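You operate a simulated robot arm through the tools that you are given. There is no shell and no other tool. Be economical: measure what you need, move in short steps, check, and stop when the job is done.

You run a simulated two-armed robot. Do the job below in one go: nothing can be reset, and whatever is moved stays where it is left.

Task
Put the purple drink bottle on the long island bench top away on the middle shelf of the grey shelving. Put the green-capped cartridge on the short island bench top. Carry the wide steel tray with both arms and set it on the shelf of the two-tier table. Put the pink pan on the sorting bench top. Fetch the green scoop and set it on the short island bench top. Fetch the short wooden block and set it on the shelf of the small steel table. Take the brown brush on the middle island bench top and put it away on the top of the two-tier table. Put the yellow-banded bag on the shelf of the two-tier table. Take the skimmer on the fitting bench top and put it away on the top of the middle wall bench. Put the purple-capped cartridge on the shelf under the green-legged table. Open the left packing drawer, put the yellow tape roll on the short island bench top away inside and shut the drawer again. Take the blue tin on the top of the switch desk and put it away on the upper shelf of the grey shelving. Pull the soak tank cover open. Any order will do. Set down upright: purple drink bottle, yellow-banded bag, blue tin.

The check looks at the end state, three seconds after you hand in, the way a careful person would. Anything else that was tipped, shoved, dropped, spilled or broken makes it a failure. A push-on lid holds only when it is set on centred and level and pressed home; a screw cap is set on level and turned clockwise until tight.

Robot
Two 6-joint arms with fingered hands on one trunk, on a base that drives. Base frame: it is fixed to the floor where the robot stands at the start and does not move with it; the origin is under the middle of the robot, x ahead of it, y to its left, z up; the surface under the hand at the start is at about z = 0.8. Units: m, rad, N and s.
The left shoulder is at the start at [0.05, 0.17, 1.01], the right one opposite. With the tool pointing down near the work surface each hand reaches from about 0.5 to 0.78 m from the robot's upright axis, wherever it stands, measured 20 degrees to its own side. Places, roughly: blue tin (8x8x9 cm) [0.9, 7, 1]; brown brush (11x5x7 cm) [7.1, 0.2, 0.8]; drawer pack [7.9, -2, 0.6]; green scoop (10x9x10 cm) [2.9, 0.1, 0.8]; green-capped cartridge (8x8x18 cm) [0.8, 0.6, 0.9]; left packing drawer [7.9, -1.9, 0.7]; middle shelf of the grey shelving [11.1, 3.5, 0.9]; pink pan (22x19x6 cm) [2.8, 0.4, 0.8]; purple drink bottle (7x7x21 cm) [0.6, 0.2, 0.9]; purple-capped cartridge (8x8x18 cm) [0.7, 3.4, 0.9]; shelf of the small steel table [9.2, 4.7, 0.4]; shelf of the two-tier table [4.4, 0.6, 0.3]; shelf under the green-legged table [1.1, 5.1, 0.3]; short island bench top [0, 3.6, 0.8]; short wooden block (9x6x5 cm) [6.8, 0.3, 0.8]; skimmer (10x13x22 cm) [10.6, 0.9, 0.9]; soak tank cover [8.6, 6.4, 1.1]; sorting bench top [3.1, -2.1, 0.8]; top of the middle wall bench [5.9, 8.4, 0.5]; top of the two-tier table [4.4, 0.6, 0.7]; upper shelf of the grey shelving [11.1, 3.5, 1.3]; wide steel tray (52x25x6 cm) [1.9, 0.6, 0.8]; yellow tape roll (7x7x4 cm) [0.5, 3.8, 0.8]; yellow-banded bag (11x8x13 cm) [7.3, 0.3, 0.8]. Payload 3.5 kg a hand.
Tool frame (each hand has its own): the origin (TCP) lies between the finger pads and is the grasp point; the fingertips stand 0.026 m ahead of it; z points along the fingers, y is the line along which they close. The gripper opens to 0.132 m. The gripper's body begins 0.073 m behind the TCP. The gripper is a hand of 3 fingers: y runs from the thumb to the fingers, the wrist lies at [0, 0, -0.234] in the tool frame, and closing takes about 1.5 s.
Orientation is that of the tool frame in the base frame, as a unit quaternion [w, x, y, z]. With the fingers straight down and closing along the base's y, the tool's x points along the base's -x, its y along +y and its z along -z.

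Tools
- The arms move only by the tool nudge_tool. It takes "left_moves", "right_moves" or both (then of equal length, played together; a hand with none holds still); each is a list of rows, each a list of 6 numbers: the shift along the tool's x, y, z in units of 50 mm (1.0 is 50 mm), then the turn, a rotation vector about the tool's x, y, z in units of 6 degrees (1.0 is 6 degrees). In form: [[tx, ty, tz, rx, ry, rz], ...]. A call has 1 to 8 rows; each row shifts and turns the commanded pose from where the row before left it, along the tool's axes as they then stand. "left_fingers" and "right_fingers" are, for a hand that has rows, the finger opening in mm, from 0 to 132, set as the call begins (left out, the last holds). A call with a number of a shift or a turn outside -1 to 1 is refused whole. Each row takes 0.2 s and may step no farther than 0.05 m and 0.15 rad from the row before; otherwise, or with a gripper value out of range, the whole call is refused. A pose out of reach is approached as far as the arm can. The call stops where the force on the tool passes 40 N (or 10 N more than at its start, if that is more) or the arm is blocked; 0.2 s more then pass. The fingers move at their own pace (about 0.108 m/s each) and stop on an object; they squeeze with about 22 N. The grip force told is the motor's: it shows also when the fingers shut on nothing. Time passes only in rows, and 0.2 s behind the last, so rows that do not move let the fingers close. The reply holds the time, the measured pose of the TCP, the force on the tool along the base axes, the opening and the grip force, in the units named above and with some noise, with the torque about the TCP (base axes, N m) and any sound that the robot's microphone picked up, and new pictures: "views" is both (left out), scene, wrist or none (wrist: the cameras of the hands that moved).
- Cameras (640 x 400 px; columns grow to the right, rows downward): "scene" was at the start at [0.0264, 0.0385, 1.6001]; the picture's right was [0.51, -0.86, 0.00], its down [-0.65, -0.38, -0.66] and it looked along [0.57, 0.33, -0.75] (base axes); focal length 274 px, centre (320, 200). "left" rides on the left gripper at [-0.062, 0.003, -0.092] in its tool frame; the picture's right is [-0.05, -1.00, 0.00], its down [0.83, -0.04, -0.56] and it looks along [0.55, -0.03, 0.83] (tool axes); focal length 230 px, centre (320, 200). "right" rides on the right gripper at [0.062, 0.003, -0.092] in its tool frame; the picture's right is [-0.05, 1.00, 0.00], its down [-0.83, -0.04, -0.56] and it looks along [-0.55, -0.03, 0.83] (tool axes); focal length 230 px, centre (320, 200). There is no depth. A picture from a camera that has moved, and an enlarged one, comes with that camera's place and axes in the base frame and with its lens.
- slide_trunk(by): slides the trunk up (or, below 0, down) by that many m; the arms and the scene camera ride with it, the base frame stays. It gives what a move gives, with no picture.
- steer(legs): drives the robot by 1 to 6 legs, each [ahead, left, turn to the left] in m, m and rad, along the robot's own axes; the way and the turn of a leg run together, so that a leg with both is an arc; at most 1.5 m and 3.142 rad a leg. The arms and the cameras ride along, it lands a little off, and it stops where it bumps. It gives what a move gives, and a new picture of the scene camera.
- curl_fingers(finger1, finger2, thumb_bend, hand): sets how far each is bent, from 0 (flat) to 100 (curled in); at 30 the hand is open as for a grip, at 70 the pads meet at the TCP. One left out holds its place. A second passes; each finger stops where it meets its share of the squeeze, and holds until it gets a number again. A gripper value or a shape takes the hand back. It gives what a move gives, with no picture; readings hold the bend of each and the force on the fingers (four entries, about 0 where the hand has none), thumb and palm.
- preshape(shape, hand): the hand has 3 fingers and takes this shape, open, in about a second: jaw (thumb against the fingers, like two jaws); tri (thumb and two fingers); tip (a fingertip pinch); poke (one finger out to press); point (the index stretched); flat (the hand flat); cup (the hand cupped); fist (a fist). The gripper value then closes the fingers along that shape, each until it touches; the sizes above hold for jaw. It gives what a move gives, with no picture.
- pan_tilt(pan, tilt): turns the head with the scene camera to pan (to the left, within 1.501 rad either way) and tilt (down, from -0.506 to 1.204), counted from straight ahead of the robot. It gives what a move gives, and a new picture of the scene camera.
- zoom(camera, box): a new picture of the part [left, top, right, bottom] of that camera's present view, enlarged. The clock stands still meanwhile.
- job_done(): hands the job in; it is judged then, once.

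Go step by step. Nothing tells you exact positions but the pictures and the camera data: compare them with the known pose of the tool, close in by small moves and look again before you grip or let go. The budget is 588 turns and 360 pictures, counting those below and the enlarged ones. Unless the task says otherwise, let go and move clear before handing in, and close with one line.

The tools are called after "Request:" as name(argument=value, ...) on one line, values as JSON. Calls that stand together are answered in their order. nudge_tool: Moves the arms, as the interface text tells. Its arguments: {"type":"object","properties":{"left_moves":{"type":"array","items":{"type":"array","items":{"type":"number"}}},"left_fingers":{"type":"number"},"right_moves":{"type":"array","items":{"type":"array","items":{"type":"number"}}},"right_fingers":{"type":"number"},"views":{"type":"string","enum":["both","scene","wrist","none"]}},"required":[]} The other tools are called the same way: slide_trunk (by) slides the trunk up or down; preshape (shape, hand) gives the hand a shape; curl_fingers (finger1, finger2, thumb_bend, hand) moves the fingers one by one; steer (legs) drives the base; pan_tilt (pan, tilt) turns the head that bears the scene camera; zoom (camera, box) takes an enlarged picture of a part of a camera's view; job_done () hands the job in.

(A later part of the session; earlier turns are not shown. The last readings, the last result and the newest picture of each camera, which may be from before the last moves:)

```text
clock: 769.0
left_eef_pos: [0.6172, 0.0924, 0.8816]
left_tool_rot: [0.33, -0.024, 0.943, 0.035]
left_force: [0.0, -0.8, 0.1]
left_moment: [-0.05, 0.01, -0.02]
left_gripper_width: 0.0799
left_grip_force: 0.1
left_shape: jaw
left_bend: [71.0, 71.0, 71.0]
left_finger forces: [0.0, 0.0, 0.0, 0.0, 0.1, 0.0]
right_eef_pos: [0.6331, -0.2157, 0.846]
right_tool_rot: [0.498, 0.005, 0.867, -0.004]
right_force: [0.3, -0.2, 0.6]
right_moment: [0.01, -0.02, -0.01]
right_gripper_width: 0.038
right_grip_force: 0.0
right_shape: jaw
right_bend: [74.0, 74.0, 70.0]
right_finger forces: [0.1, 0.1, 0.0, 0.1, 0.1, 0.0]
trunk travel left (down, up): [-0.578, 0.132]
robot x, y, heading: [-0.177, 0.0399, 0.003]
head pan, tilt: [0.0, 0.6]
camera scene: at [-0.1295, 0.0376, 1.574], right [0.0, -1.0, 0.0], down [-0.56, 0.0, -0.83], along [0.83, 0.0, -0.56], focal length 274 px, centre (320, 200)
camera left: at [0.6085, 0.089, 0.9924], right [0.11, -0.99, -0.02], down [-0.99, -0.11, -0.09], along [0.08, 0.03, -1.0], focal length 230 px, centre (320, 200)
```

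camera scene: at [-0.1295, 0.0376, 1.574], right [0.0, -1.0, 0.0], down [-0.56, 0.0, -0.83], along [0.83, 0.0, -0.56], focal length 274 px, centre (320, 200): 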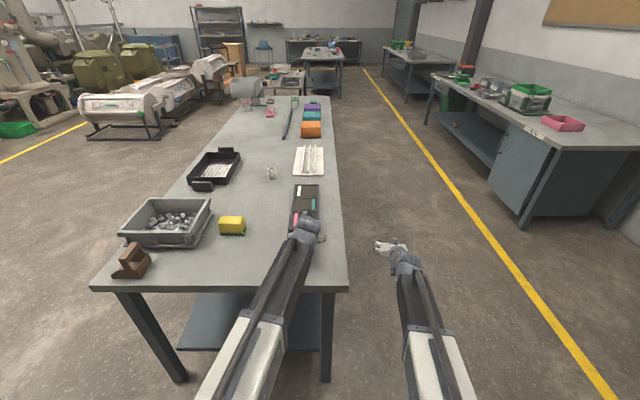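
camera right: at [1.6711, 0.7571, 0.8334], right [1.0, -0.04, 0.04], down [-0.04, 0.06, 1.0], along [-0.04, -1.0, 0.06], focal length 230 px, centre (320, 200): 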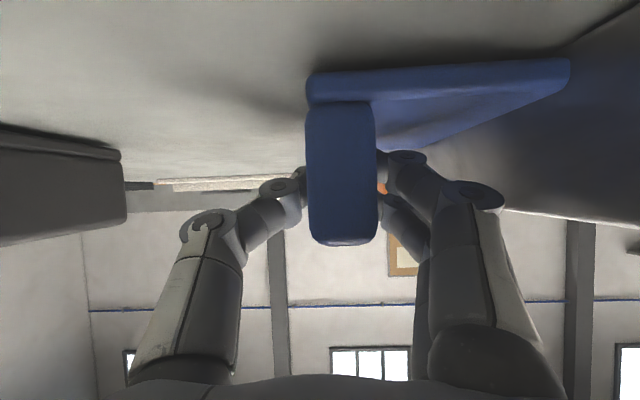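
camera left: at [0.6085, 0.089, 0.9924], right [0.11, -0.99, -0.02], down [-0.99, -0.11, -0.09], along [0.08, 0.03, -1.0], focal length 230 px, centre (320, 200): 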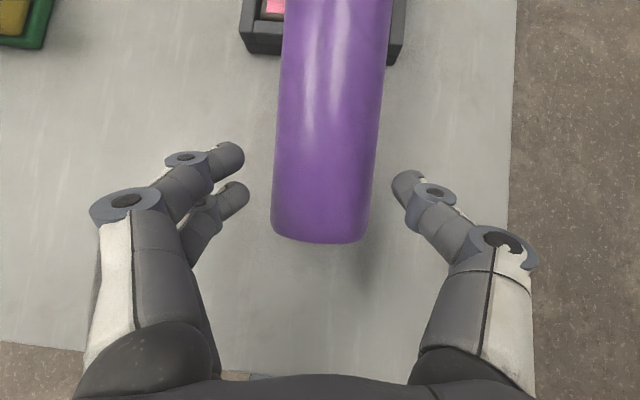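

The bottle seems to have tipped forward. I raise the hand straight up and look.

Request:
nudge_tool(left_moves=[[-0.3, 0, -0.4, 0, 0, 0], [-0.5, 0, -0.75, 0, 0, 0], [-0.5, 0, -0.75, 0, 0, 0], [-0.5, 0, -0.75, 0, 0, 0]], left_fingers=110, views="wrist")

Request:
steer(legs=[[-0.25, 0, 0]])

Request:
zoom(camera="scene", box=[200, 130, 380, 290])

```text
clock: 770.0
left_eef_pos: [0.6025, 0.0735, 1.0386]
left_tool_rot: [0.331, -0.026, 0.942, 0.041]
left_force: [0.4, 0.8, -0.4]
left_moment: [0.03, 0.0, -0.03]
left_gripper_width: 0.1097
left_grip_force: 0.1
left_shape: jaw
left_bend: [56.0, 56.0, 52.0]
left_finger forces: [0.0, 0.0, 0.0, 0.0, 0.1, 0.0]
left hand out of reach, approached as far as the arm can: row 3, 4
right_eef_pos: [0.6344, -0.215, 0.8477]
right_tool_rot: [0.499, 0.006, 0.867, -0.005]
right_force: [1.7, 0.5, 0.5]
right_moment: [0.0, -0.02, 0.02]
right_gripper_width: 0.0376
right_grip_force: 0.1
right_shape: jaw
right_bend: [74.0, 74.0, 70.0]
right_finger forces: [0.0, 0.0, 0.0, 0.1, 0.1, 0.1]
trunk travel left (down, up): [-0.578, 0.132]
robot x, y, heading: [-0.1797, 0.0436, 0.0]
head pan, tilt: [0.0, 0.6]
camera left: at [0.5937, 0.0686, 1.1498], right [0.12, -0.99, -0.03], down [-0.99, -0.11, -0.09], along [0.09, 0.04, -1.0], focal length 230 px, centre (320, 200)
```

left: 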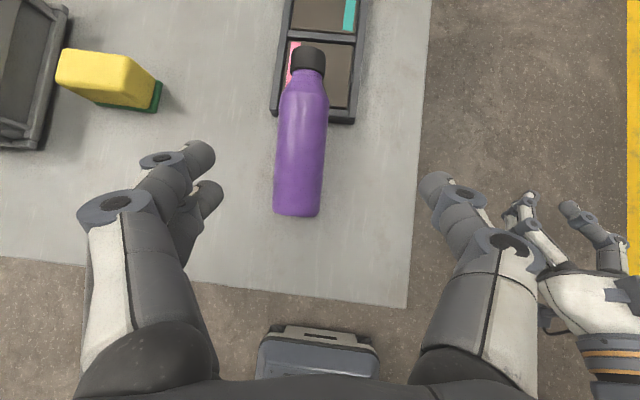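

```text
clock: 771.9
left_eef_pos: [0.3512, 0.0741, 1.0381]
left_tool_rot: [0.331, -0.028, 0.942, 0.042]
left_force: [0.3, -0.4, -0.1]
left_moment: [-0.04, 0.02, 0.05]
left_gripper_width: 0.1096
left_grip_force: 0.0
left_shape: jaw
left_bend: [56.0, 56.0, 52.0]
left_finger forces: [0.1, 0.1, 0.0, 0.0, 0.0, 0.0]
right_eef_pos: [0.3821, -0.2159, 0.8462]
right_tool_rot: [0.5, 0.005, 0.866, -0.005]
right_force: [-0.7, 0.3, -0.3]
right_moment: [-0.02, 0.0, -0.01]
right_gripper_width: 0.0376
right_grip_force: 0.0
right_shape: jaw
right_bend: [74.0, 74.0, 70.0]
right_finger forces: [0.0, 0.0, 0.1, 0.0, 0.0, 0.1]
trunk travel left (down, up): [-0.578, 0.132]
robot x, y, heading: [-0.4258, 0.0369, -0.001]
head pan, tilt: [0.0, 0.6]
camera scene: at [-0.3816, 0.0374, 1.5741], right [0.0, -1.0, 0.0], down [-0.56, 0.0, -0.83], along [0.83, 0.0, -0.56], focal length 274 px, centre (320, 200)
```

scene: 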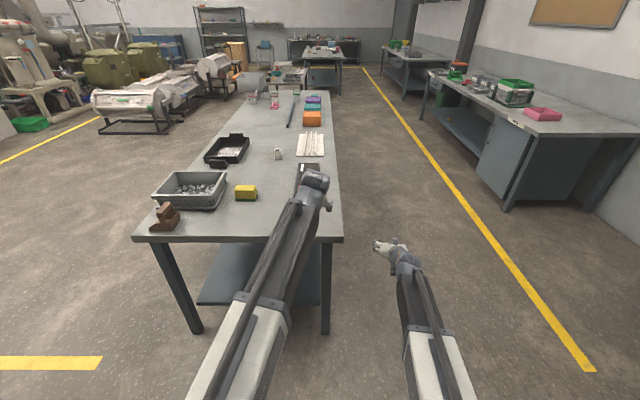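

```text
2.50 times, centred on (290, 210) of scene
camera zoom: at [-0.3816, 0.0374, 1.5741], right [0.0, -1.0, 0.0], down [-0.56, 0.0, -0.83], along [0.83, 0.0, -0.56], focal length 686 px, centre (395, 175)
```

zoom: 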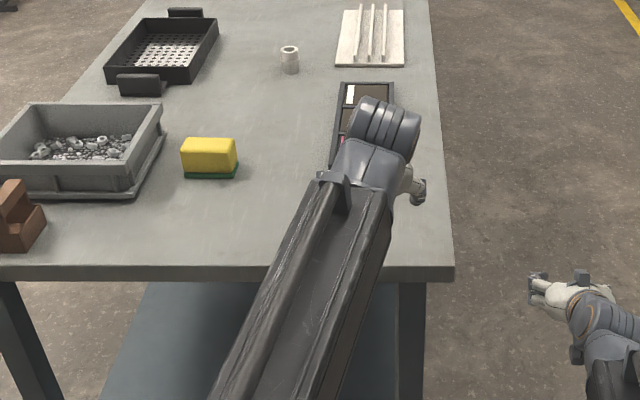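

The bottle lies along +x with its base toward me (base ≈ [0.60, 0.11], neck on the case). I'll pick it up tool-down near its centre of gravity, then pitch it upright, as with the green cartridge. First straighten the left hand.

Request:
nudge_tool(left_moves=[[0.7, 0.2, 0.13, 0, 0, 0], [0.7, 0.2, 0.13, 0, 0, 0], [0.7, 0.2, 0.13, 0, 1, 0], [0, 0, 0, 0, 1, 0], [0, 0, 0, 0, 1, 0], [0, 0, 0, 0, 1, 0], [0, 0, 0, 0, 1, 0], [0, 0, 0, 0, 1, 0]], left_fingers=105, views="none")

Request:
nudge_tool(left_moves=[[0, 0, 0, 0, 0.4, 0]], views="none")

```text
clock: 773.6
left_eef_pos: [0.2662, 0.0564, 0.9525]
left_tool_rot: [0.061, -0.056, 0.989, 0.125]
left_force: [-0.1, -0.9, -1.0]
left_moment: [0.01, 0.0, 0.02]
left_gripper_width: 0.1053
left_grip_force: 0.1
left_shape: jaw
left_bend: [60.0, 60.0, 56.0]
left_finger forces: [0.0, 0.0, 0.1, 0.1, 0.0, 0.0]
left hand out of reach, approached as far as the arm can: row 3, 4, 5, 6, 7, 8
right_eef_pos: [0.3822, -0.2147, 0.8476]
right_tool_rot: [0.498, 0.006, 0.867, -0.005]
right_force: [0.1, -0.3, 0.3]
right_moment: [0.0, 0.01, -0.06]
right_gripper_width: 0.038
right_grip_force: 0.0
right_shape: jaw
right_bend: [74.0, 74.0, 70.0]
right_finger forces: [0.0, 0.0, 0.1, 0.1, 0.0, 0.0]
trunk travel left (down, up): [-0.578, 0.132]
robot x, y, heading: [-0.429, 0.0376, 0.0]
head pan, tilt: [0.0, 0.6]
```

```text
clock: 774.0
left_eef_pos: [0.2665, 0.0577, 0.9519]
left_tool_rot: [0.044, -0.058, 0.989, 0.132]
left_force: [-0.3, 0.5, 0.7]
left_moment: [0.02, -0.02, -0.01]
left_gripper_width: 0.1055
left_grip_force: 0.0
left_shape: jaw
left_bend: [60.0, 60.0, 56.0]
left_finger forces: [0.1, 0.0, 0.0, 0.0, 0.0, 0.1]
right_eef_pos: [0.3823, -0.2143, 0.8464]
right_tool_rot: [0.499, 0.006, 0.867, -0.005]
right_force: [-0.8, 0.0, 0.2]
right_moment: [-0.01, 0.01, 0.03]
right_gripper_width: 0.0376
right_grip_force: 0.1
right_shape: jaw
right_bend: [74.0, 74.0, 70.0]
right_finger forces: [0.0, 0.1, 0.0, 0.1, 0.0, 0.0]
trunk travel left (down, up): [-0.578, 0.132]
robot x, y, heading: [-0.4296, 0.0345, 0.002]
head pan, tilt: [0.0, 0.6]
```

Request:
nudge_tool(left_moves=[[0, 0.8, 0, 0.9, 0, 0], [0, 0.8, 0, 0.9, 0, 0], [0, 0, 0, 0.8, 0, 0]], views="none")

```text
clock: 774.9
left_eef_pos: [0.2544, 0.1272, 0.9741]
left_tool_rot: [0.073, -0.056, 0.988, 0.125]
left_force: [0.4, 0.0, 0.4]
left_moment: [-0.03, 0.0, 0.0]
left_gripper_width: 0.1051
left_grip_force: 0.0
left_shape: jaw
left_bend: [60.0, 60.0, 56.0]
left_finger forces: [0.0, 0.1, 0.0, 0.0, 0.0, 0.0]
left hand out of reach, approached as far as the arm can: row 1, 2, 3
right_eef_pos: [0.3831, -0.215, 0.8466]
right_tool_rot: [0.498, 0.005, 0.867, -0.005]
right_force: [0.3, 0.7, -0.2]
right_moment: [-0.02, -0.02, 0.02]
right_gripper_width: 0.0379
right_grip_force: 0.0
right_shape: jaw
right_bend: [74.0, 74.0, 70.0]
right_finger forces: [0.0, 0.1, 0.0, 0.0, 0.0, 0.0]
trunk travel left (down, up): [-0.578, 0.132]
robot x, y, heading: [-0.4222, 0.0359, 0.002]
head pan, tilt: [0.0, 0.6]
```

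Request:
nudge_tool(left_moves=[[0.5, 0, 0.8, 0, 0, 0], [0.3, 0, 0.8, 0, 0, 0], [0, 0, 0, 0.9, 0, 0], [0, 0, 0, 0.9, 0, 0], [0, 0, 0, 0.7, 0.5, 0], [0, 0, 0, 0, 0.4, 0]], views="none")

```text
clock: 776.2
left_eef_pos: [0.2254, 0.1447, 0.8904]
left_tool_rot: [0.054, -0.059, 0.988, 0.13]
left_force: [-0.3, 0.3, 0.9]
left_moment: [-0.01, -0.01, -0.01]
left_gripper_width: 0.1053
left_grip_force: 0.1
left_shape: jaw
left_bend: [60.0, 60.0, 56.0]
left_finger forces: [0.0, 0.0, 0.0, 0.0, 0.0, 0.1]
left hand out of reach, approached as far as the arm can: row 3, 4, 5
right_eef_pos: [0.3825, -0.2165, 0.8461]
right_tool_rot: [0.499, 0.005, 0.867, -0.004]
right_force: [0.7, -0.2, -0.2]
right_moment: [0.02, -0.03, 0.03]
right_gripper_width: 0.0378
right_grip_force: 0.0
right_shape: jaw
right_bend: [74.0, 74.0, 70.0]
right_finger forces: [0.0, 0.0, 0.0, 0.0, 0.0, 0.0]
trunk travel left (down, up): [-0.578, 0.132]
robot x, y, heading: [-0.4294, 0.0373, 0.003]
head pan, tilt: [0.0, 0.6]
```

Request:
nudge_tool(left_moves=[[0, 0.8, 0, 0, 0, 0], [0, 0.8, 0, 0, 0, 0], [0, 0.8, 0, 0, 0, 0], [0, 0.8, 0, 0, 0, 0], [0, 0, 0, 0.9, 0, 0], [0, 0, 0, 0.9, 0, 0], [0, 0, 0, 0.7, 0, 0]], views="none")

```text
clock: 777.9
left_eef_pos: [0.2041, 0.296, 0.9302]
left_tool_rot: [0.053, -0.06, 0.987, 0.139]
left_force: [0.1, 0.2, -0.8]
left_moment: [0.01, 0.0, 0.02]
left_gripper_width: 0.1052
left_grip_force: 0.1
left_shape: jaw
left_bend: [60.0, 60.0, 56.0]
left_finger forces: [0.1, 0.1, 0.0, 0.1, 0.1, 0.0]
left hand out of reach, approached as far as the arm can: row 5, 6, 7
right_eef_pos: [0.3833, -0.2155, 0.847]
right_tool_rot: [0.499, 0.005, 0.867, -0.004]
right_force: [-0.6, -0.6, 0.1]
right_moment: [-0.01, -0.04, 0.04]
right_gripper_width: 0.0378
right_grip_force: 0.0
right_shape: jaw
right_bend: [74.0, 74.0, 70.0]
right_finger forces: [0.0, 0.1, 0.0, 0.1, 0.0, 0.0]
trunk travel left (down, up): [-0.578, 0.132]
robot x, y, heading: [-0.4285, 0.0409, 0.004]
head pan, tilt: [0.0, 0.6]
```

Request:
nudge_tool(left_moves=[[0, 0, 0, 0, -1, 0], [0, 0, 0, 0, -1, 0], [0, 0, 0, 0, -1, 0], [0, 0, 0, 0, -1, 0]], views="none")

Request:
nudge_tool(left_moves=[[0, 0, 0, 0.9, 0, 0], [0, 0, 0, 0.9, 0, 0], [0, 0, 0, 0.7, 0, 0]], views="none")

```text
clock: 778.9
left_eef_pos: [0.2042, 0.2985, 0.93]
left_tool_rot: [0.258, -0.029, 0.954, 0.149]
left_force: [-1.2, 0.8, -0.1]
left_moment: [0.0, 0.03, -0.03]
left_gripper_width: 0.1051
left_grip_force: 0.0
left_shape: jaw
left_bend: [60.0, 60.0, 56.0]
left_finger forces: [0.1, 0.0, 0.0, 0.1, 0.1, 0.1]
right_eef_pos: [0.3818, -0.2132, 0.8467]
right_tool_rot: [0.498, 0.005, 0.867, -0.004]
right_force: [0.0, -0.5, 0.5]
right_moment: [0.0, -0.01, 0.0]
right_gripper_width: 0.0376
right_grip_force: 0.1
right_shape: jaw
right_bend: [74.0, 74.0, 70.0]
right_finger forces: [0.0, 0.1, 0.0, 0.0, 0.1, 0.0]
trunk travel left (down, up): [-0.578, 0.132]
robot x, y, heading: [-0.4297, 0.0355, 0.001]
head pan, tilt: [0.0, 0.6]
```

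```text
clock: 779.6
left_eef_pos: [0.2071, 0.2904, 0.9273]
left_tool_rot: [0.258, -0.025, 0.956, 0.135]
left_force: [-0.5, -0.2, -0.1]
left_moment: [-0.01, 0.0, 0.0]
left_gripper_width: 0.1049
left_grip_force: 0.1
left_shape: jaw
left_bend: [60.0, 60.0, 56.0]
left_finger forces: [0.1, 0.0, 0.0, 0.0, 0.1, 0.0]
left hand out of reach, approached as far as the arm can: row 1, 2, 3
right_eef_pos: [0.3832, -0.2151, 0.8459]
right_tool_rot: [0.499, 0.006, 0.867, -0.005]
right_force: [0.4, 0.4, -0.6]
right_moment: [0.01, 0.04, -0.02]
right_gripper_width: 0.0377
right_grip_force: 0.1
right_shape: jaw
right_bend: [74.0, 74.0, 70.0]
right_finger forces: [0.1, 0.1, 0.0, 0.0, 0.0, 0.0]
trunk travel left (down, up): [-0.578, 0.132]
robot x, y, heading: [-0.4278, 0.0397, 0.002]
head pan, tilt: [0.0, 0.6]
```

Request:
nudge_tool(left_moves=[[0, 0, 0, 0, -1, 0], [0, 0, 0, 0, -1, 0], [0, 0, 0, 0, -1, 0], [0, 0, 0, 0, -1, 0], [0, 0, 0, 0, -1, 0], [0, 0, 0, 0.9, 0, 0], [0, 0, 0, 0.9, 0, 0], [0, 0, 0, 0.7, 0, 0]], views="none")

```text
clock: 781.5
left_eef_pos: [0.2398, 0.2932, 0.9257]
left_tool_rot: [0.496, 0.02, 0.86, 0.12]
left_force: [-0.4, -1.2, -0.4]
left_moment: [0.01, -0.03, 0.0]
left_gripper_width: 0.1051
left_grip_force: 0.0
left_shape: jaw
left_bend: [60.0, 60.0, 56.0]
left_finger forces: [0.0, 0.1, 0.0, 0.0, 0.0, 0.1]
left hand out of reach, approached as far as the arm can: row 3, 4, 5, 6, 7, 8
right_eef_pos: [0.3828, -0.2166, 0.8474]
right_tool_rot: [0.498, 0.005, 0.867, -0.005]
right_force: [0.6, -0.4, 0.5]
right_moment: [0.02, -0.02, 0.0]
right_gripper_width: 0.0376
right_grip_force: 0.1
right_shape: jaw
right_bend: [74.0, 74.0, 70.0]
right_finger forces: [0.0, 0.0, 0.0, 0.0, 0.0, 0.0]
trunk travel left (down, up): [-0.578, 0.132]
robot x, y, heading: [-0.4244, 0.0417, 0.007]
head pan, tilt: [0.0, 0.6]
```

Request:
nudge_tool(left_moves=[[-0.45, 0, 0.78, 0, 0, 0], [-0.45, 0, 0.78, 0, 0, 0], [-0.45, 0, 0.78, 0, 0, 0], [0, 0, 0, 0.9, 0, 0], [0, 0, 0, 0.9, 0, 0], [0, 0, 0, 0.7, 0, 0]], views="none")

```text
clock: 782.9
left_eef_pos: [0.3745, 0.3046, 0.9263]
left_tool_rot: [0.497, 0.019, 0.859, 0.122]
left_force: [-0.4, 0.1, -1.2]
left_moment: [-0.01, 0.0, 0.02]
left_gripper_width: 0.1051
left_grip_force: 0.1
left_shape: jaw
left_bend: [60.0, 60.0, 56.0]
left_finger forces: [0.0, 0.0, 0.0, 0.1, 0.0, 0.0]
left hand out of reach, approached as far as the arm can: row 4, 5, 6
right_eef_pos: [0.3829, -0.2165, 0.8472]
right_tool_rot: [0.499, 0.006, 0.867, -0.005]
right_force: [0.3, -0.6, 0.4]
right_moment: [-0.01, 0.01, 0.01]
right_gripper_width: 0.0378
right_grip_force: 0.1
right_shape: jaw
right_bend: [74.0, 74.0, 70.0]
right_finger forces: [0.0, 0.0, 0.1, 0.1, 0.0, 0.1]
trunk travel left (down, up): [-0.578, 0.132]
robot x, y, heading: [-0.4305, 0.038, 0.004]
head pan, tilt: [0.0, 0.6]
```

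Request:
nudge_tool(left_moves=[[0, 0, 0, 0, 0, -1], [0, 0, 0, 0, 0, -1], [0, 0, 0, 0, 0, -0.5]], views="none")

```text
clock: 783.6
left_eef_pos: [0.3737, 0.3054, 0.9264]
left_tool_rot: [0.508, -0.094, 0.854, 0.056]
left_force: [0.5, 0.3, -0.8]
left_moment: [0.0, -0.02, 0.04]
left_gripper_width: 0.1051
left_grip_force: 0.1
left_shape: jaw
left_bend: [60.0, 60.0, 56.0]
left_finger forces: [0.1, 0.0, 0.0, 0.0, 0.1, 0.0]
right_eef_pos: [0.3828, -0.2146, 0.8472]
right_tool_rot: [0.498, 0.005, 0.867, -0.004]
right_force: [-0.1, 0.5, -0.1]
right_moment: [0.0, 0.02, -0.01]
right_gripper_width: 0.0376
right_grip_force: 0.1
right_shape: jaw
right_bend: [74.0, 74.0, 70.0]
right_finger forces: [0.1, 0.1, 0.0, 0.1, 0.1, 0.1]
trunk travel left (down, up): [-0.578, 0.132]
robot x, y, heading: [-0.4284, 0.0393, 0.001]
head pan, tilt: [0.0, 0.6]
```

The left wrist is in an awkward posture, so I'll use the right hand for the bottle instead. I retract and straighten the right hand to point down.

Request:
nudge_tool(right_moves=[[0.5, 0, -0.86, 0, 0, 0], [0.5, 0, -0.86, 0, 0, 0], [0, 0, 0, 0, 1, 0], [0, 0, 0, 0, 1, 0], [0, 0, 0, 0, 1, 0], [0, 0, 0, 0, 1, 0], [0, 0, 0, 0, 1, 0]], views="none")

Request:
nudge_tool(right_moves=[[0, 0, 0, 0, 1, 0], [0, 0, 0, 0, 1, 0], [0, 0, 0, 0, 1, 0], [0, 0, 0, 0, 1, 0], [0, 0, 0, 0, 1, 0], [0, 0, -0.8, 0, 0, 0]], right_fingers=105, views="none")

```text
clock: 785.2
left_eef_pos: [0.374, 0.3042, 0.9258]
left_tool_rot: [0.508, -0.094, 0.854, 0.057]
left_force: [0.0, 0.6, 0.1]
left_moment: [0.02, 0.0, -0.02]
left_gripper_width: 0.1052
left_grip_force: 0.1
left_shape: jaw
left_bend: [60.0, 60.0, 56.0]
left_finger forces: [0.0, 0.1, 0.0, 0.0, 0.1, 0.0]
right_eef_pos: [0.2829, -0.2131, 0.8462]
right_tool_rot: [0.256, 0.007, 0.967, -0.004]
right_force: [0.6, 0.1, 0.2]
right_moment: [0.01, 0.02, -0.04]
right_gripper_width: 0.0374
right_grip_force: 0.0
right_shape: jaw
right_bend: [74.0, 74.0, 70.0]
right_finger forces: [0.0, 0.0, 0.0, 0.0, 0.1, 0.0]
trunk travel left (down, up): [-0.578, 0.132]
robot x, y, heading: [-0.4302, 0.0372, 0.002]
head pan, tilt: [0.0, 0.6]
```

```text
clock: 786.6
left_eef_pos: [0.3738, 0.3058, 0.9256]
left_tool_rot: [0.507, -0.095, 0.855, 0.057]
left_force: [-0.2, 0.3, -0.1]
left_moment: [0.01, -0.02, -0.02]
left_gripper_width: 0.1052
left_grip_force: 0.1
left_shape: jaw
left_bend: [60.0, 60.0, 56.0]
left_finger forces: [0.0, 0.0, 0.0, 0.0, 0.1, 0.1]
right_eef_pos: [0.2833, -0.2134, 0.8862]
right_tool_rot: [-0.002, 0.006, 1.0, -0.002]
right_force: [-0.4, -0.3, 0.4]
right_moment: [0.0, -0.03, 0.0]
right_gripper_width: 0.1046
right_grip_force: 0.2
right_shape: jaw
right_bend: [60.0, 60.0, 56.0]
right_finger forces: [0.0, 0.0, 0.1, 0.1, 0.0, 0.1]
trunk travel left (down, up): [-0.578, 0.132]
robot x, y, heading: [-0.429, 0.0382, -0.0]
head pan, tilt: [0.0, 0.6]
```

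Request:
slide_trunk(by=0.1)

Request:
steer(legs=[[0, 0.325, 0], [0.41, 0, 0]])

Request:
zoom(camera="right", box=[0, 0, 640, 400])

```text
clock: 788.0
left_eef_pos: [0.3739, 0.3042, 1.0267]
left_tool_rot: [0.508, -0.093, 0.854, 0.056]
left_force: [-0.4, 0.9, 0.2]
left_moment: [0.0, -0.01, 0.01]
left_gripper_width: 0.1053
left_grip_force: 0.0
left_shape: jaw
left_bend: [60.0, 60.0, 56.0]
left_finger forces: [0.0, 0.0, 0.0, 0.0, 0.1, 0.1]
right_eef_pos: [0.2833, -0.214, 0.9856]
right_tool_rot: [-0.002, 0.007, 1.0, -0.002]
right_force: [0.5, 0.3, 0.0]
right_moment: [0.01, 0.0, 0.02]
right_gripper_width: 0.1047
right_grip_force: 0.1
right_shape: jaw
right_bend: [60.0, 60.0, 56.0]
right_finger forces: [0.0, 0.0, 0.2, 0.0, 0.0, 0.0]
trunk travel left (down, up): [-0.678, 0.032]
robot x, y, heading: [-0.4304, 0.0381, 0.002]
head pan, tilt: [0.0, 0.6]
```

```text
clock: 792.3
left_eef_pos: [0.7831, 0.634, 1.0265]
left_tool_rot: [0.508, -0.095, 0.854, 0.057]
left_force: [-0.1, 0.5, -0.7]
left_moment: [0.03, -0.03, -0.01]
left_gripper_width: 0.1051
left_grip_force: 0.0
left_shape: jaw
left_bend: [60.0, 60.0, 56.0]
left_finger forces: [0.0, 0.1, 0.1, 0.1, 0.0, 0.0]
right_eef_pos: [0.694, 0.1151, 0.9868]
right_tool_rot: [-0.001, 0.006, 1.0, -0.003]
right_force: [0.4, -0.4, -0.9]
right_moment: [0.01, 0.0, 0.0]
right_gripper_width: 0.1048
right_grip_force: 0.1
right_shape: jaw
right_bend: [60.0, 60.0, 56.0]
right_finger forces: [0.0, 0.0, 0.0, 0.0, 0.0, 0.0]
trunk travel left (down, up): [-0.678, 0.032]
robot x, y, heading: [-0.0197, 0.3679, 0.008]
head pan, tilt: [0.0, 0.6]
camera scene: at [0.0297, 0.3644, 1.674], right [0.0, -1.0, 0.0], down [-0.57, 0.0, -0.82], along [0.82, 0.0, -0.57], focal length 274 px, centre (320, 200)
```

scene: 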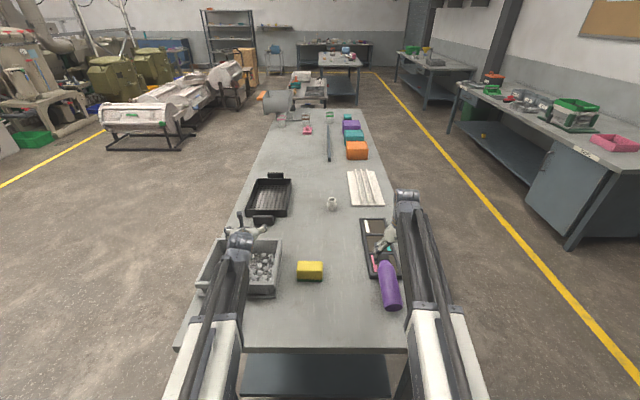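

```text
1.00 times, centred on (320, 200) of right (not enlarged: the box is as wide or as high as the picture)
camera zoom: at [0.6341, 0.1202, 1.0776], right [0.06, 1.0, 0.0], down [0.83, -0.05, 0.55], along [0.55, -0.04, -0.83], focal length 230 px, centre (320, 200)
```

zoom: 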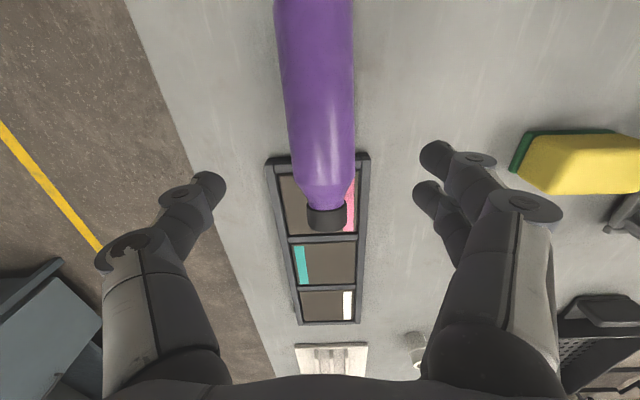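

Bottle axis at y ≈ 0.113, case starts at x 0.744. Lower the right hand around it.

Request:
nudge_tool(right_moves=[[0.05, -0.04, 0.7, 0, 0, 0], [0, 0, 0.8, 0, 0, 0], [0, 0, 0.8, 0, 0, 0], [0, 0, 0.52, 0, 0, 0]], views="wrist")

```text
clock: 793.3
left_eef_pos: [0.7834, 0.6343, 1.0262]
left_tool_rot: [0.508, -0.095, 0.854, 0.057]
left_force: [0.8, 0.1, -0.6]
left_moment: [0.01, 0.0, 0.02]
left_gripper_width: 0.1049
left_grip_force: 0.1
left_shape: jaw
left_bend: [60.0, 60.0, 56.0]
left_finger forces: [0.1, 0.0, 0.1, 0.0, 0.0, 0.0]
right_eef_pos: [0.6917, 0.1118, 0.8457]
right_tool_rot: [-0.001, 0.005, 1.0, -0.002]
right_force: [-0.4, -0.3, 0.2]
right_moment: [0.04, -0.04, 0.0]
right_gripper_width: 0.1047
right_grip_force: 0.1
right_shape: jaw
right_bend: [60.0, 60.0, 56.0]
right_finger forces: [0.0, 0.0, 0.0, 0.0, 0.0, 0.0]
trunk travel left (down, up): [-0.678, 0.032]
robot x, y, heading: [-0.017, 0.3646, 0.005]
head pan, tilt: [0.0, 0.6]
camera right: at [0.6308, 0.1174, 0.9367], right [0.06, 1.0, 0.0], down [0.83, -0.05, 0.55], along [0.55, -0.04, -0.83], focal length 230 px, centre (320, 200)
```

right: 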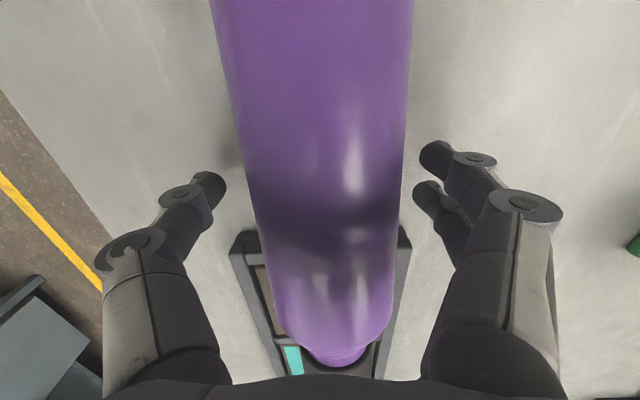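

Request:
nudge_tool(right_moves=[[0, 0, 0, 0, 0, 0], [0, 0, 0, 0, 0, 0], [0, 0, 0, 0, 0, 0], [0, 0, 0, 0, 0, 0], [0, 0, 0, 0, 0, 0]], right_fingers=0, views="none")

Request:
nudge_tool(right_moves=[[0, 0, -0.2, 0, 0, 0], [0, 0, -0.5, 0, 0, 0], [0, 0, -0.8, 0, 0, 0], [0, 0, -0.9, 0, 0, 0], [0, 0, -0.9, 0, 0, 0]], views="wrist")

```text
clock: 794.5
left_eef_pos: [0.7828, 0.6336, 1.0264]
left_tool_rot: [0.508, -0.095, 0.854, 0.058]
left_force: [0.2, -0.4, 0.3]
left_moment: [0.0, 0.0, 0.03]
left_gripper_width: 0.105
left_grip_force: 0.0
left_shape: jaw
left_bend: [60.0, 60.0, 56.0]
left_finger forces: [0.0, 0.0, 0.1, 0.0, 0.1, 0.0]
right_eef_pos: [0.6911, 0.113, 0.8452]
right_tool_rot: [-0.002, 0.005, 1.0, 0.0]
right_force: [1.2, -0.2, 0.7]
right_moment: [0.0, 0.0, -0.05]
right_gripper_width: 0.0485
right_grip_force: 22.3
right_shape: jaw
right_bend: [73.0, 73.0, 71.0]
right_finger forces: [9.4, 9.7, 0.1, 0.0, 20.2, 0.1]
trunk travel left (down, up): [-0.678, 0.032]
robot x, y, heading: [-0.0233, 0.3631, 0.006]
head pan, tilt: [0.0, 0.6]
```

```text
clock: 795.7
left_eef_pos: [0.7836, 0.6338, 1.0259]
left_tool_rot: [0.507, -0.095, 0.855, 0.057]
left_force: [-0.5, -0.2, 0.0]
left_moment: [0.02, 0.01, 0.02]
left_gripper_width: 0.1051
left_grip_force: 0.1
left_shape: jaw
left_bend: [60.0, 60.0, 56.0]
left_finger forces: [0.0, 0.1, 0.0, 0.0, 0.0, 0.1]
right_eef_pos: [0.6919, 0.1138, 1.0112]
right_tool_rot: [-0.001, 0.005, 1.0, 0.0]
right_force: [0.2, 0.1, -3.5]
right_moment: [0.02, -0.02, 0.03]
right_gripper_width: 0.0482
right_grip_force: 21.9
right_shape: jaw
right_bend: [73.0, 73.0, 71.0]
right_finger forces: [9.5, 9.6, 0.0, 0.0, 20.5, 0.0]
trunk travel left (down, up): [-0.678, 0.032]
robot x, y, heading: [-0.0191, 0.3636, 0.005]
head pan, tilt: [0.0, 0.6]
camera right: at [0.6308, 0.1181, 1.1027], right [0.06, 1.0, 0.0], down [0.83, -0.05, 0.55], along [0.55, -0.04, -0.83], focal length 230 px, centre (320, 200)
```

right: 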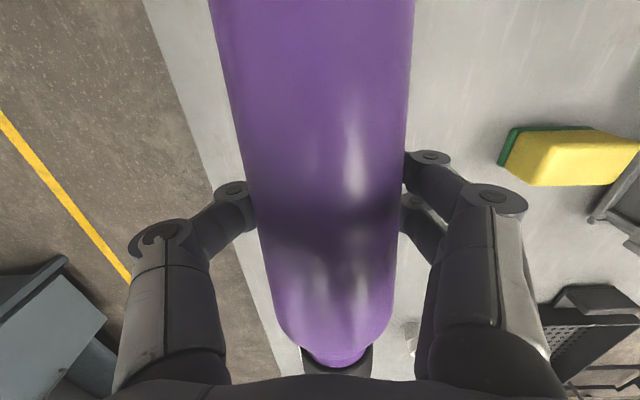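

Firm grip this time. I back away from the bench and pitch the hand so the bottle comes upright.

Request:
steer(legs=[[-0.4, 0, 0]])

Request:
nudge_tool(right_moves=[[-0.5, 0, 0, 0, -1, 0], [-0.5, 0, 0, 0, -1, 0], [-0.5, 0, 0, 0, -1, 0], [-0.3, 0, 0, 0, -1, 0], [0, 0, 0, 0, -1, 0], [0, 0, 0, 0, -1, 0], [0, 0, 0, 0, -1, 0], [0, 0, 0, 0, -1, 0]], views="none")

Request:
nudge_tool(right_moves=[[0, 0, 0, 0, -1, 0], [0, 0, 0, 0, -1, 0], [0, 0, 0, 0, -1, 0], [0, 0, 0, 0, -1, 0], [0, 0, 0, 0, -1, 0]], views="scene")

Request:
zoom(camera="scene", box=[320, 130, 480, 290])

```text
clock: 798.2
left_eef_pos: [0.3784, 0.6306, 1.0262]
left_tool_rot: [0.508, -0.094, 0.854, 0.057]
left_force: [-0.1, -0.1, -0.9]
left_moment: [0.0, 0.01, -0.02]
left_gripper_width: 0.105
left_grip_force: 0.0
left_shape: jaw
left_bend: [60.0, 60.0, 56.0]
left_finger forces: [0.1, 0.0, 0.1, 0.1, 0.0, 0.0]
right_eef_pos: [0.2873, 0.1111, 1.0116]
right_tool_rot: [-0.001, 0.006, 1.0, -0.001]
right_force: [-0.5, 0.4, -4.3]
right_moment: [-0.03, -0.01, 0.03]
right_gripper_width: 0.048
right_grip_force: 22.1
right_shape: jaw
right_bend: [73.0, 73.0, 71.0]
right_finger forces: [9.5, 9.7, 0.0, 0.0, 20.4, 0.1]
trunk travel left (down, up): [-0.678, 0.032]
robot x, y, heading: [-0.4204, 0.3688, 0.002]
head pan, tilt: [0.0, 0.6]
camera scene: at [-0.3749, 0.3626, 1.6741], right [0.0, -1.0, 0.0], down [-0.56, 0.0, -0.83], along [0.83, 0.0, -0.56], focal length 274 px, centre (320, 200)
```

scene: 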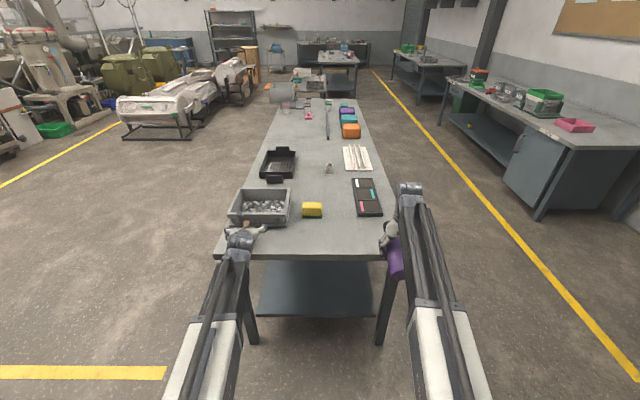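

```text
clock: 800.0
left_eef_pos: [0.3808, 0.6318, 1.0259]
left_tool_rot: [0.508, -0.095, 0.854, 0.057]
left_force: [-0.1, 0.4, 0.5]
left_moment: [0.03, -0.02, 0.02]
left_gripper_width: 0.1054
left_grip_force: 0.1
left_shape: jaw
left_bend: [60.0, 60.0, 56.0]
left_finger forces: [0.0, 0.1, 0.0, 0.0, 0.0, 0.0]
right_eef_pos: [0.3761, 0.111, 1.0216]
right_tool_rot: [0.406, 0.004, 0.914, -0.003]
right_force: [0.8, -0.6, -4.4]
right_moment: [-0.03, 0.02, 0.0]
right_gripper_width: 0.0487
right_grip_force: 22.0
right_shape: jaw
right_bend: [73.0, 74.0, 71.0]
right_finger forces: [9.8, 8.8, 0.1, 0.0, 20.2, 0.0]
trunk travel left (down, up): [-0.678, 0.032]
robot x, y, heading: [-0.4208, 0.3625, 0.001]
head pan, tilt: [0.0, 0.6]
```

```text
clock: 801.2
left_eef_pos: [0.38, 0.6314, 1.0264]
left_tool_rot: [0.508, -0.094, 0.854, 0.057]
left_force: [1.2, -0.6, 0.1]
left_moment: [-0.01, 0.03, 0.01]
left_gripper_width: 0.1054
left_grip_force: 0.1
left_shape: jaw
left_bend: [60.0, 60.0, 56.0]
left_finger forces: [0.0, 0.0, 0.1, 0.0, 0.0, 0.0]
right_eef_pos: [0.3786, 0.1108, 1.0304]
right_tool_rot: [0.622, 0.004, 0.783, -0.005]
right_force: [0.2, -0.2, -3.9]
right_moment: [0.02, -0.04, -0.03]
right_gripper_width: 0.0483
right_grip_force: 22.7
right_shape: jaw
right_bend: [73.0, 74.0, 72.0]
right_finger forces: [9.8, 8.3, 0.0, 0.0, 19.4, 0.0]
right hand out of reach, approached as far as the arm can: row 5
trunk travel left (down, up): [-0.678, 0.032]
robot x, y, heading: [-0.4212, 0.365, 0.005]
head pan, tilt: [0.0, 0.6]
camera scene: at [-0.374, 0.3627, 1.6741], right [0.0, -1.0, 0.0], down [-0.57, 0.0, -0.82], along [0.82, 0.0, -0.57], focal length 274 px, centre (320, 200)
```

scene: 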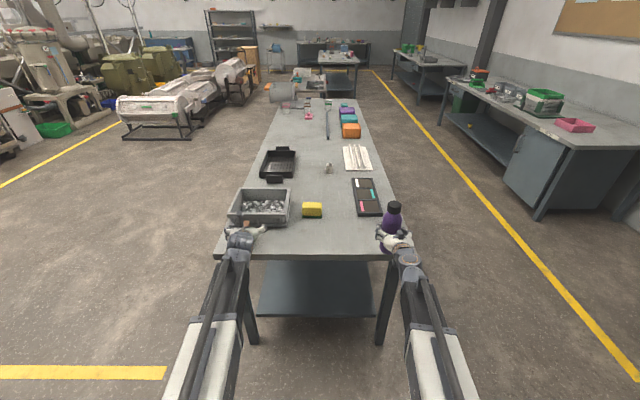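

```text
2.50 times, centred on (400, 210) of scene
camera zoom: at [-0.374, 0.3627, 1.6741], right [0.0, -1.0, 0.0], down [-0.57, 0.0, -0.82], along [0.82, 0.0, -0.57], focal length 686 px, centre (120, 175)
```

zoom: 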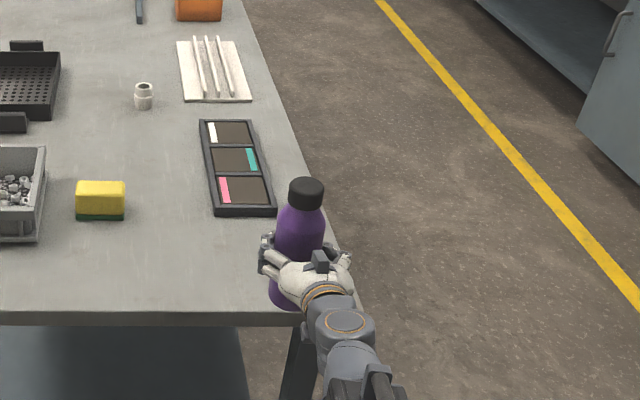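

The bottle is upright in the right hand now. Next stop: the wooden block on the middle island, picked with the left hand. I drive along the aisle.

Request:
steer(legs=[[-0.1, 0, 0], [0, 1.3, -0.005], [1.5, 0, 0], [1.5, 0, 0], [1.5, 0, 0], [1.5, 0, 0]])

```text
clock: 836.6
left_eef_pos: [6.2829, 1.8949, 1.025]
left_tool_rot: [0.509, -0.087, 0.855, 0.053]
left_force: [-0.1, -0.8, -0.1]
left_moment: [-0.01, 0.02, -0.03]
left_gripper_width: 0.1051
left_grip_force: 0.1
left_shape: jaw
left_bend: [60.0, 60.0, 56.0]
left_finger forces: [0.0, 0.0, 0.1, 0.0, 0.0, 0.0]
right_eef_pos: [6.2695, 1.3753, 1.0306]
right_tool_rot: [0.622, 0.012, 0.783, -0.012]
right_force: [-0.1, -0.2, -3.7]
right_moment: [-0.02, -0.05, 0.0]
right_gripper_width: 0.0479
right_grip_force: 22.5
right_shape: jaw
right_bend: [73.0, 74.0, 72.0]
right_finger forces: [9.8, 8.1, 0.0, 0.1, 19.2, 0.0]
trunk travel left (down, up): [-0.678, 0.032]
robot x, y, heading: [5.4765, 1.6396, -0.015]
head pan, tilt: [0.0, 0.6]
camera scene: at [5.5238, 1.6403, 1.674], right [-0.02, -1.0, 0.0], down [-0.57, 0.01, -0.82], along [0.82, -0.01, -0.57], focal length 274 px, centre (320, 200)
```

scene: 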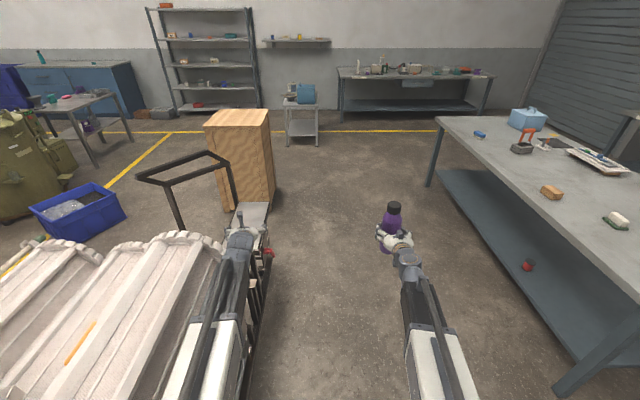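

Request:
steer(legs=[[0, -0.27, 0], [1.08, 0, 0.0], [0, 0, -1.556]])

Request:
pan_tilt(pan=0.0, tilt=0.7)

Request:
zoom(camera="scene", box=[160, 120, 360, 250])

```text
clock: 847.5
left_eef_pos: [6.8154, 0.5437, 1.0265]
left_tool_rot: [0.398, 0.54, 0.669, -0.32]
left_force: [-0.1, -0.5, 0.2]
left_moment: [0.0, 0.02, 0.03]
left_gripper_width: 0.1053
left_grip_force: 0.1
left_shape: jaw
left_bend: [60.0, 60.0, 56.0]
left_finger forces: [0.0, 0.0, 0.0, 0.0, 0.0, 0.0]
right_eef_pos: [6.2952, 0.5514, 1.0304]
right_tool_rot: [0.436, 0.558, 0.547, -0.446]
right_force: [0.4, -0.2, -4.2]
right_moment: [-0.04, -0.02, 0.0]
right_gripper_width: 0.0396
right_grip_force: 22.2
right_shape: jaw
right_bend: [74.0, 76.0, 75.0]
right_finger forces: [7.4, 8.6, 0.1, 0.0, 14.8, 0.0]
trunk travel left (down, up): [-0.678, 0.032]
robot x, y, heading: [6.5553, 1.354, -1.578]
head pan, tilt: [0.0, 0.6]
camera scene: at [6.5527, 1.2995, 1.6741], right [-1.0, 0.01, 0.0], down [0.0, 0.57, -0.82], along [0.0, -0.82, -0.57], focal length 274 px, centre (320, 200)
```

scene: 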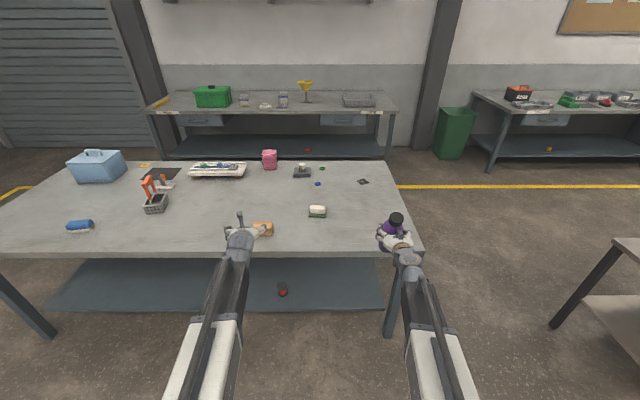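

```text
clock: 848.1
left_eef_pos: [6.8148, 0.5452, 1.0257]
left_tool_rot: [0.399, 0.54, 0.668, -0.321]
left_force: [0.8, -0.1, 0.3]
left_moment: [0.01, 0.03, -0.02]
left_gripper_width: 0.1053
left_grip_force: 0.1
left_shape: jaw
left_bend: [60.0, 60.0, 56.0]
left_finger forces: [0.0, 0.0, 0.1, 0.0, 0.1, 0.1]
right_eef_pos: [6.2943, 0.5524, 1.0308]
right_tool_rot: [0.434, 0.56, 0.548, -0.446]
right_force: [0.4, -0.2, -4.5]
right_moment: [-0.03, 0.04, 0.01]
right_gripper_width: 0.0392
right_grip_force: 21.9
right_shape: jaw
right_bend: [74.0, 76.0, 75.0]
right_finger forces: [7.3, 8.8, 0.0, 0.0, 14.9, 0.0]
trunk travel left (down, up): [-0.678, 0.032]
robot x, y, heading: [6.5553, 1.3498, -1.574]
head pan, tilt: [0.0, 0.7]
camera scene: at [6.5528, 1.303, 1.6655], right [-1.0, 0.01, 0.0], down [0.0, 0.64, -0.76], along [0.0, -0.76, -0.64], focal length 274 px, centre (320, 200)
```

scene: 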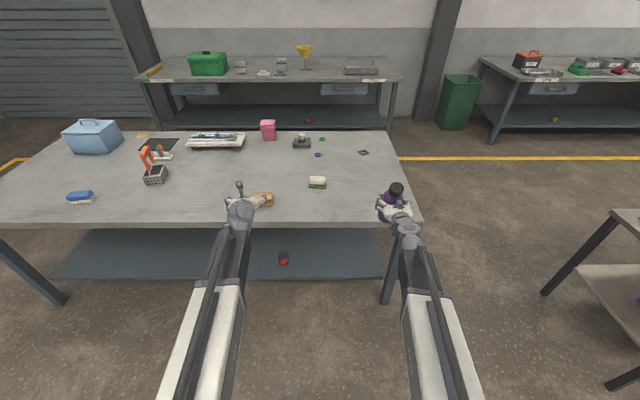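

```text
3.08 times, centred on (260, 185) of scene
camera zoom: at [6.5528, 1.303, 1.6655], right [-1.0, 0.01, 0.0], down [0.0, 0.64, -0.76], along [0.0, -0.76, -0.64], focal length 844 px, centre (505, 246)
```

zoom: 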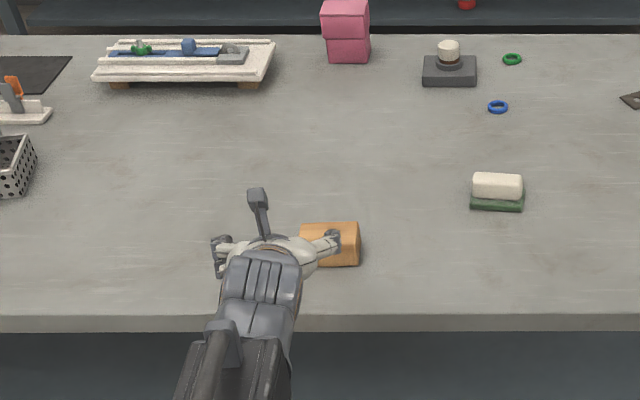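

Request:
zoom(camera="scene", box=[350, 160, 450, 260])

Request:
zoom(camera="right", box=[0, 0, 640, 400])

```text
4.00 times, centred on (400, 210) of scene
camera zoom: at [6.5528, 1.303, 1.6655], right [-1.0, 0.01, 0.0], down [0.0, 0.64, -0.76], along [0.0, -0.76, -0.64], focal length 1097 px, centre (0, 160)
```

zoom: 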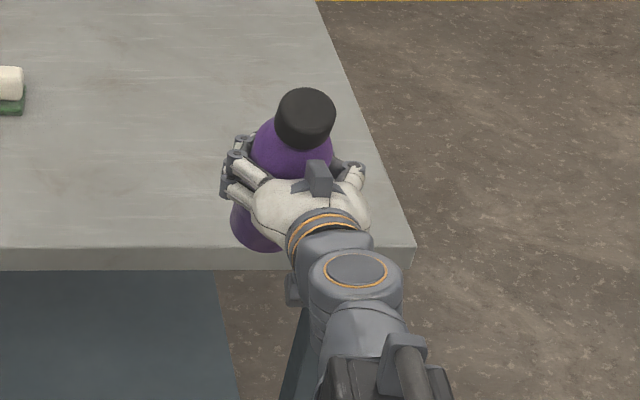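

```text
1.00 times, centred on (320, 200) of right (not enlarged: the box is as wide or as high as the picture)
camera zoom: at [6.3009, 0.6563, 0.9908], right [1.0, -0.03, 0.05], down [-0.03, 0.35, 0.93], along [-0.05, -0.93, 0.35], focal length 230 px, centre (320, 200)
```

zoom: 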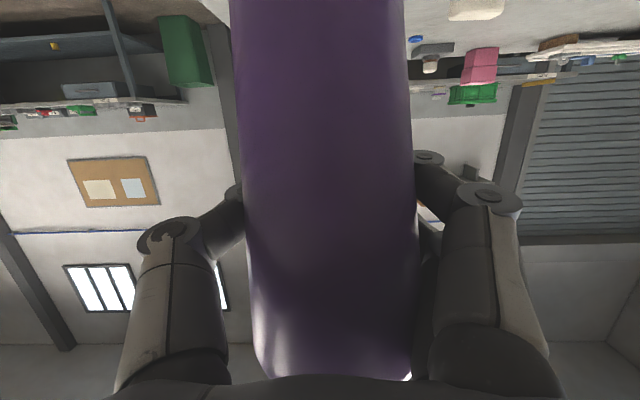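

The bottle has leaned ~24° toward the palm again during the turn. I'll set it upright on the island here and regrip it deeper (against the palm). First compensate the tilt and check.

Request:
nudge_tool(right_moves=[[0, 0, 0, 0, 1, 0], [0, 0, 0, 0, 1, 0], [0, 0, 0, 0, 1, 0], [0, 0, 0, 0, 0.8, 0]], views="none")

Request:
steer(legs=[[0.25, 0, 0]])

Request:
zoom(camera="scene", box=[350, 160, 450, 260])

```text
clock: 849.1
left_eef_pos: [6.8146, 0.5452, 1.0258]
left_tool_rot: [0.399, 0.54, 0.669, -0.32]
left_force: [-0.8, -1.1, 0.1]
left_moment: [-0.01, -0.02, 0.01]
left_gripper_width: 0.1051
left_grip_force: 0.2
left_shape: jaw
left_bend: [60.0, 60.0, 56.0]
left_finger forces: [0.1, 0.1, 0.1, 0.0, 0.1, 0.1]
right_eef_pos: [6.2945, 0.5526, 1.0309]
right_tool_rot: [0.318, 0.636, 0.623, -0.325]
right_force: [0.1, 0.3, -3.7]
right_moment: [-0.07, 0.01, -0.02]
right_gripper_width: 0.0391
right_grip_force: 21.8
right_shape: jaw
right_bend: [74.0, 76.0, 75.0]
right_finger forces: [7.5, 8.4, 0.0, 0.0, 14.4, 0.0]
trunk travel left (down, up): [-0.678, 0.032]
robot x, y, heading: [6.55, 1.3515, -1.577]
head pan, tilt: [0.0, 0.7]
```

```text
clock: 850.9
left_eef_pos: [6.8136, 0.2958, 1.026]
left_tool_rot: [0.399, 0.54, 0.669, -0.32]
left_force: [-0.3, 0.1, 0.0]
left_moment: [-0.02, -0.01, 0.0]
left_gripper_width: 0.1053
left_grip_force: 0.1
left_shape: jaw
left_bend: [60.0, 60.0, 56.0]
left_finger forces: [0.1, 0.0, 0.0, 0.0, 0.0, 0.1]
right_eef_pos: [6.2941, 0.3027, 1.0308]
right_tool_rot: [0.317, 0.636, 0.623, -0.325]
right_force: [0.0, -0.2, -3.5]
right_moment: [-0.07, 0.04, -0.05]
right_gripper_width: 0.0391
right_grip_force: 21.9
right_shape: jaw
right_bend: [74.0, 76.0, 75.0]
right_finger forces: [7.4, 8.4, 0.0, 0.0, 14.5, 0.0]
trunk travel left (down, up): [-0.678, 0.032]
robot x, y, heading: [6.5519, 1.0984, -1.579]
head pan, tilt: [0.0, 0.7]
camera scene: at [6.5514, 1.0532, 1.6654], right [-1.0, 0.01, 0.0], down [0.0, 0.65, -0.76], along [0.0, -0.76, -0.65], focal length 274 px, centre (320, 200)
```

scene: 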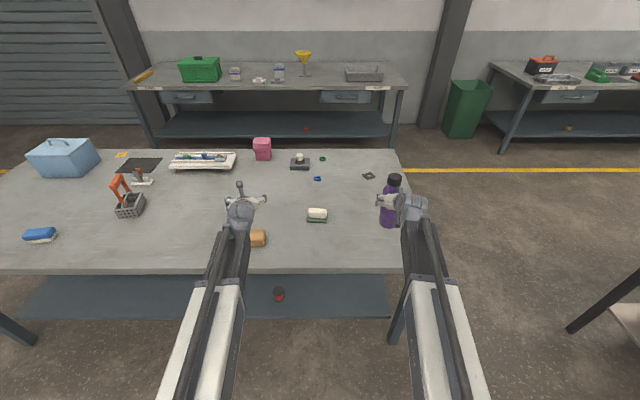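

```text
4.00 times, centred on (400, 210) of scene
camera zoom: at [6.5514, 1.0532, 1.6654], right [-1.0, 0.01, 0.0], down [0.0, 0.65, -0.76], along [0.0, -0.76, -0.65], focal length 1097 px, centre (0, 160)
```

zoom: 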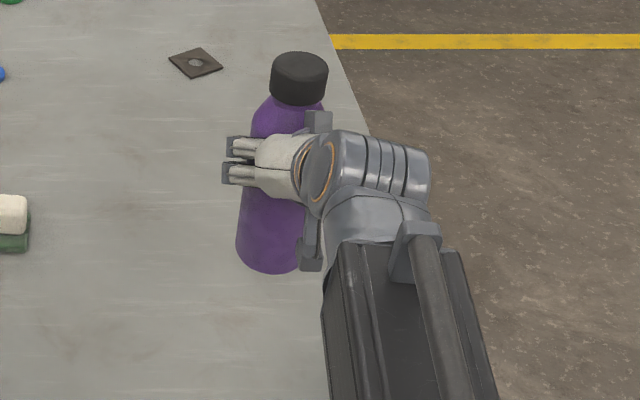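

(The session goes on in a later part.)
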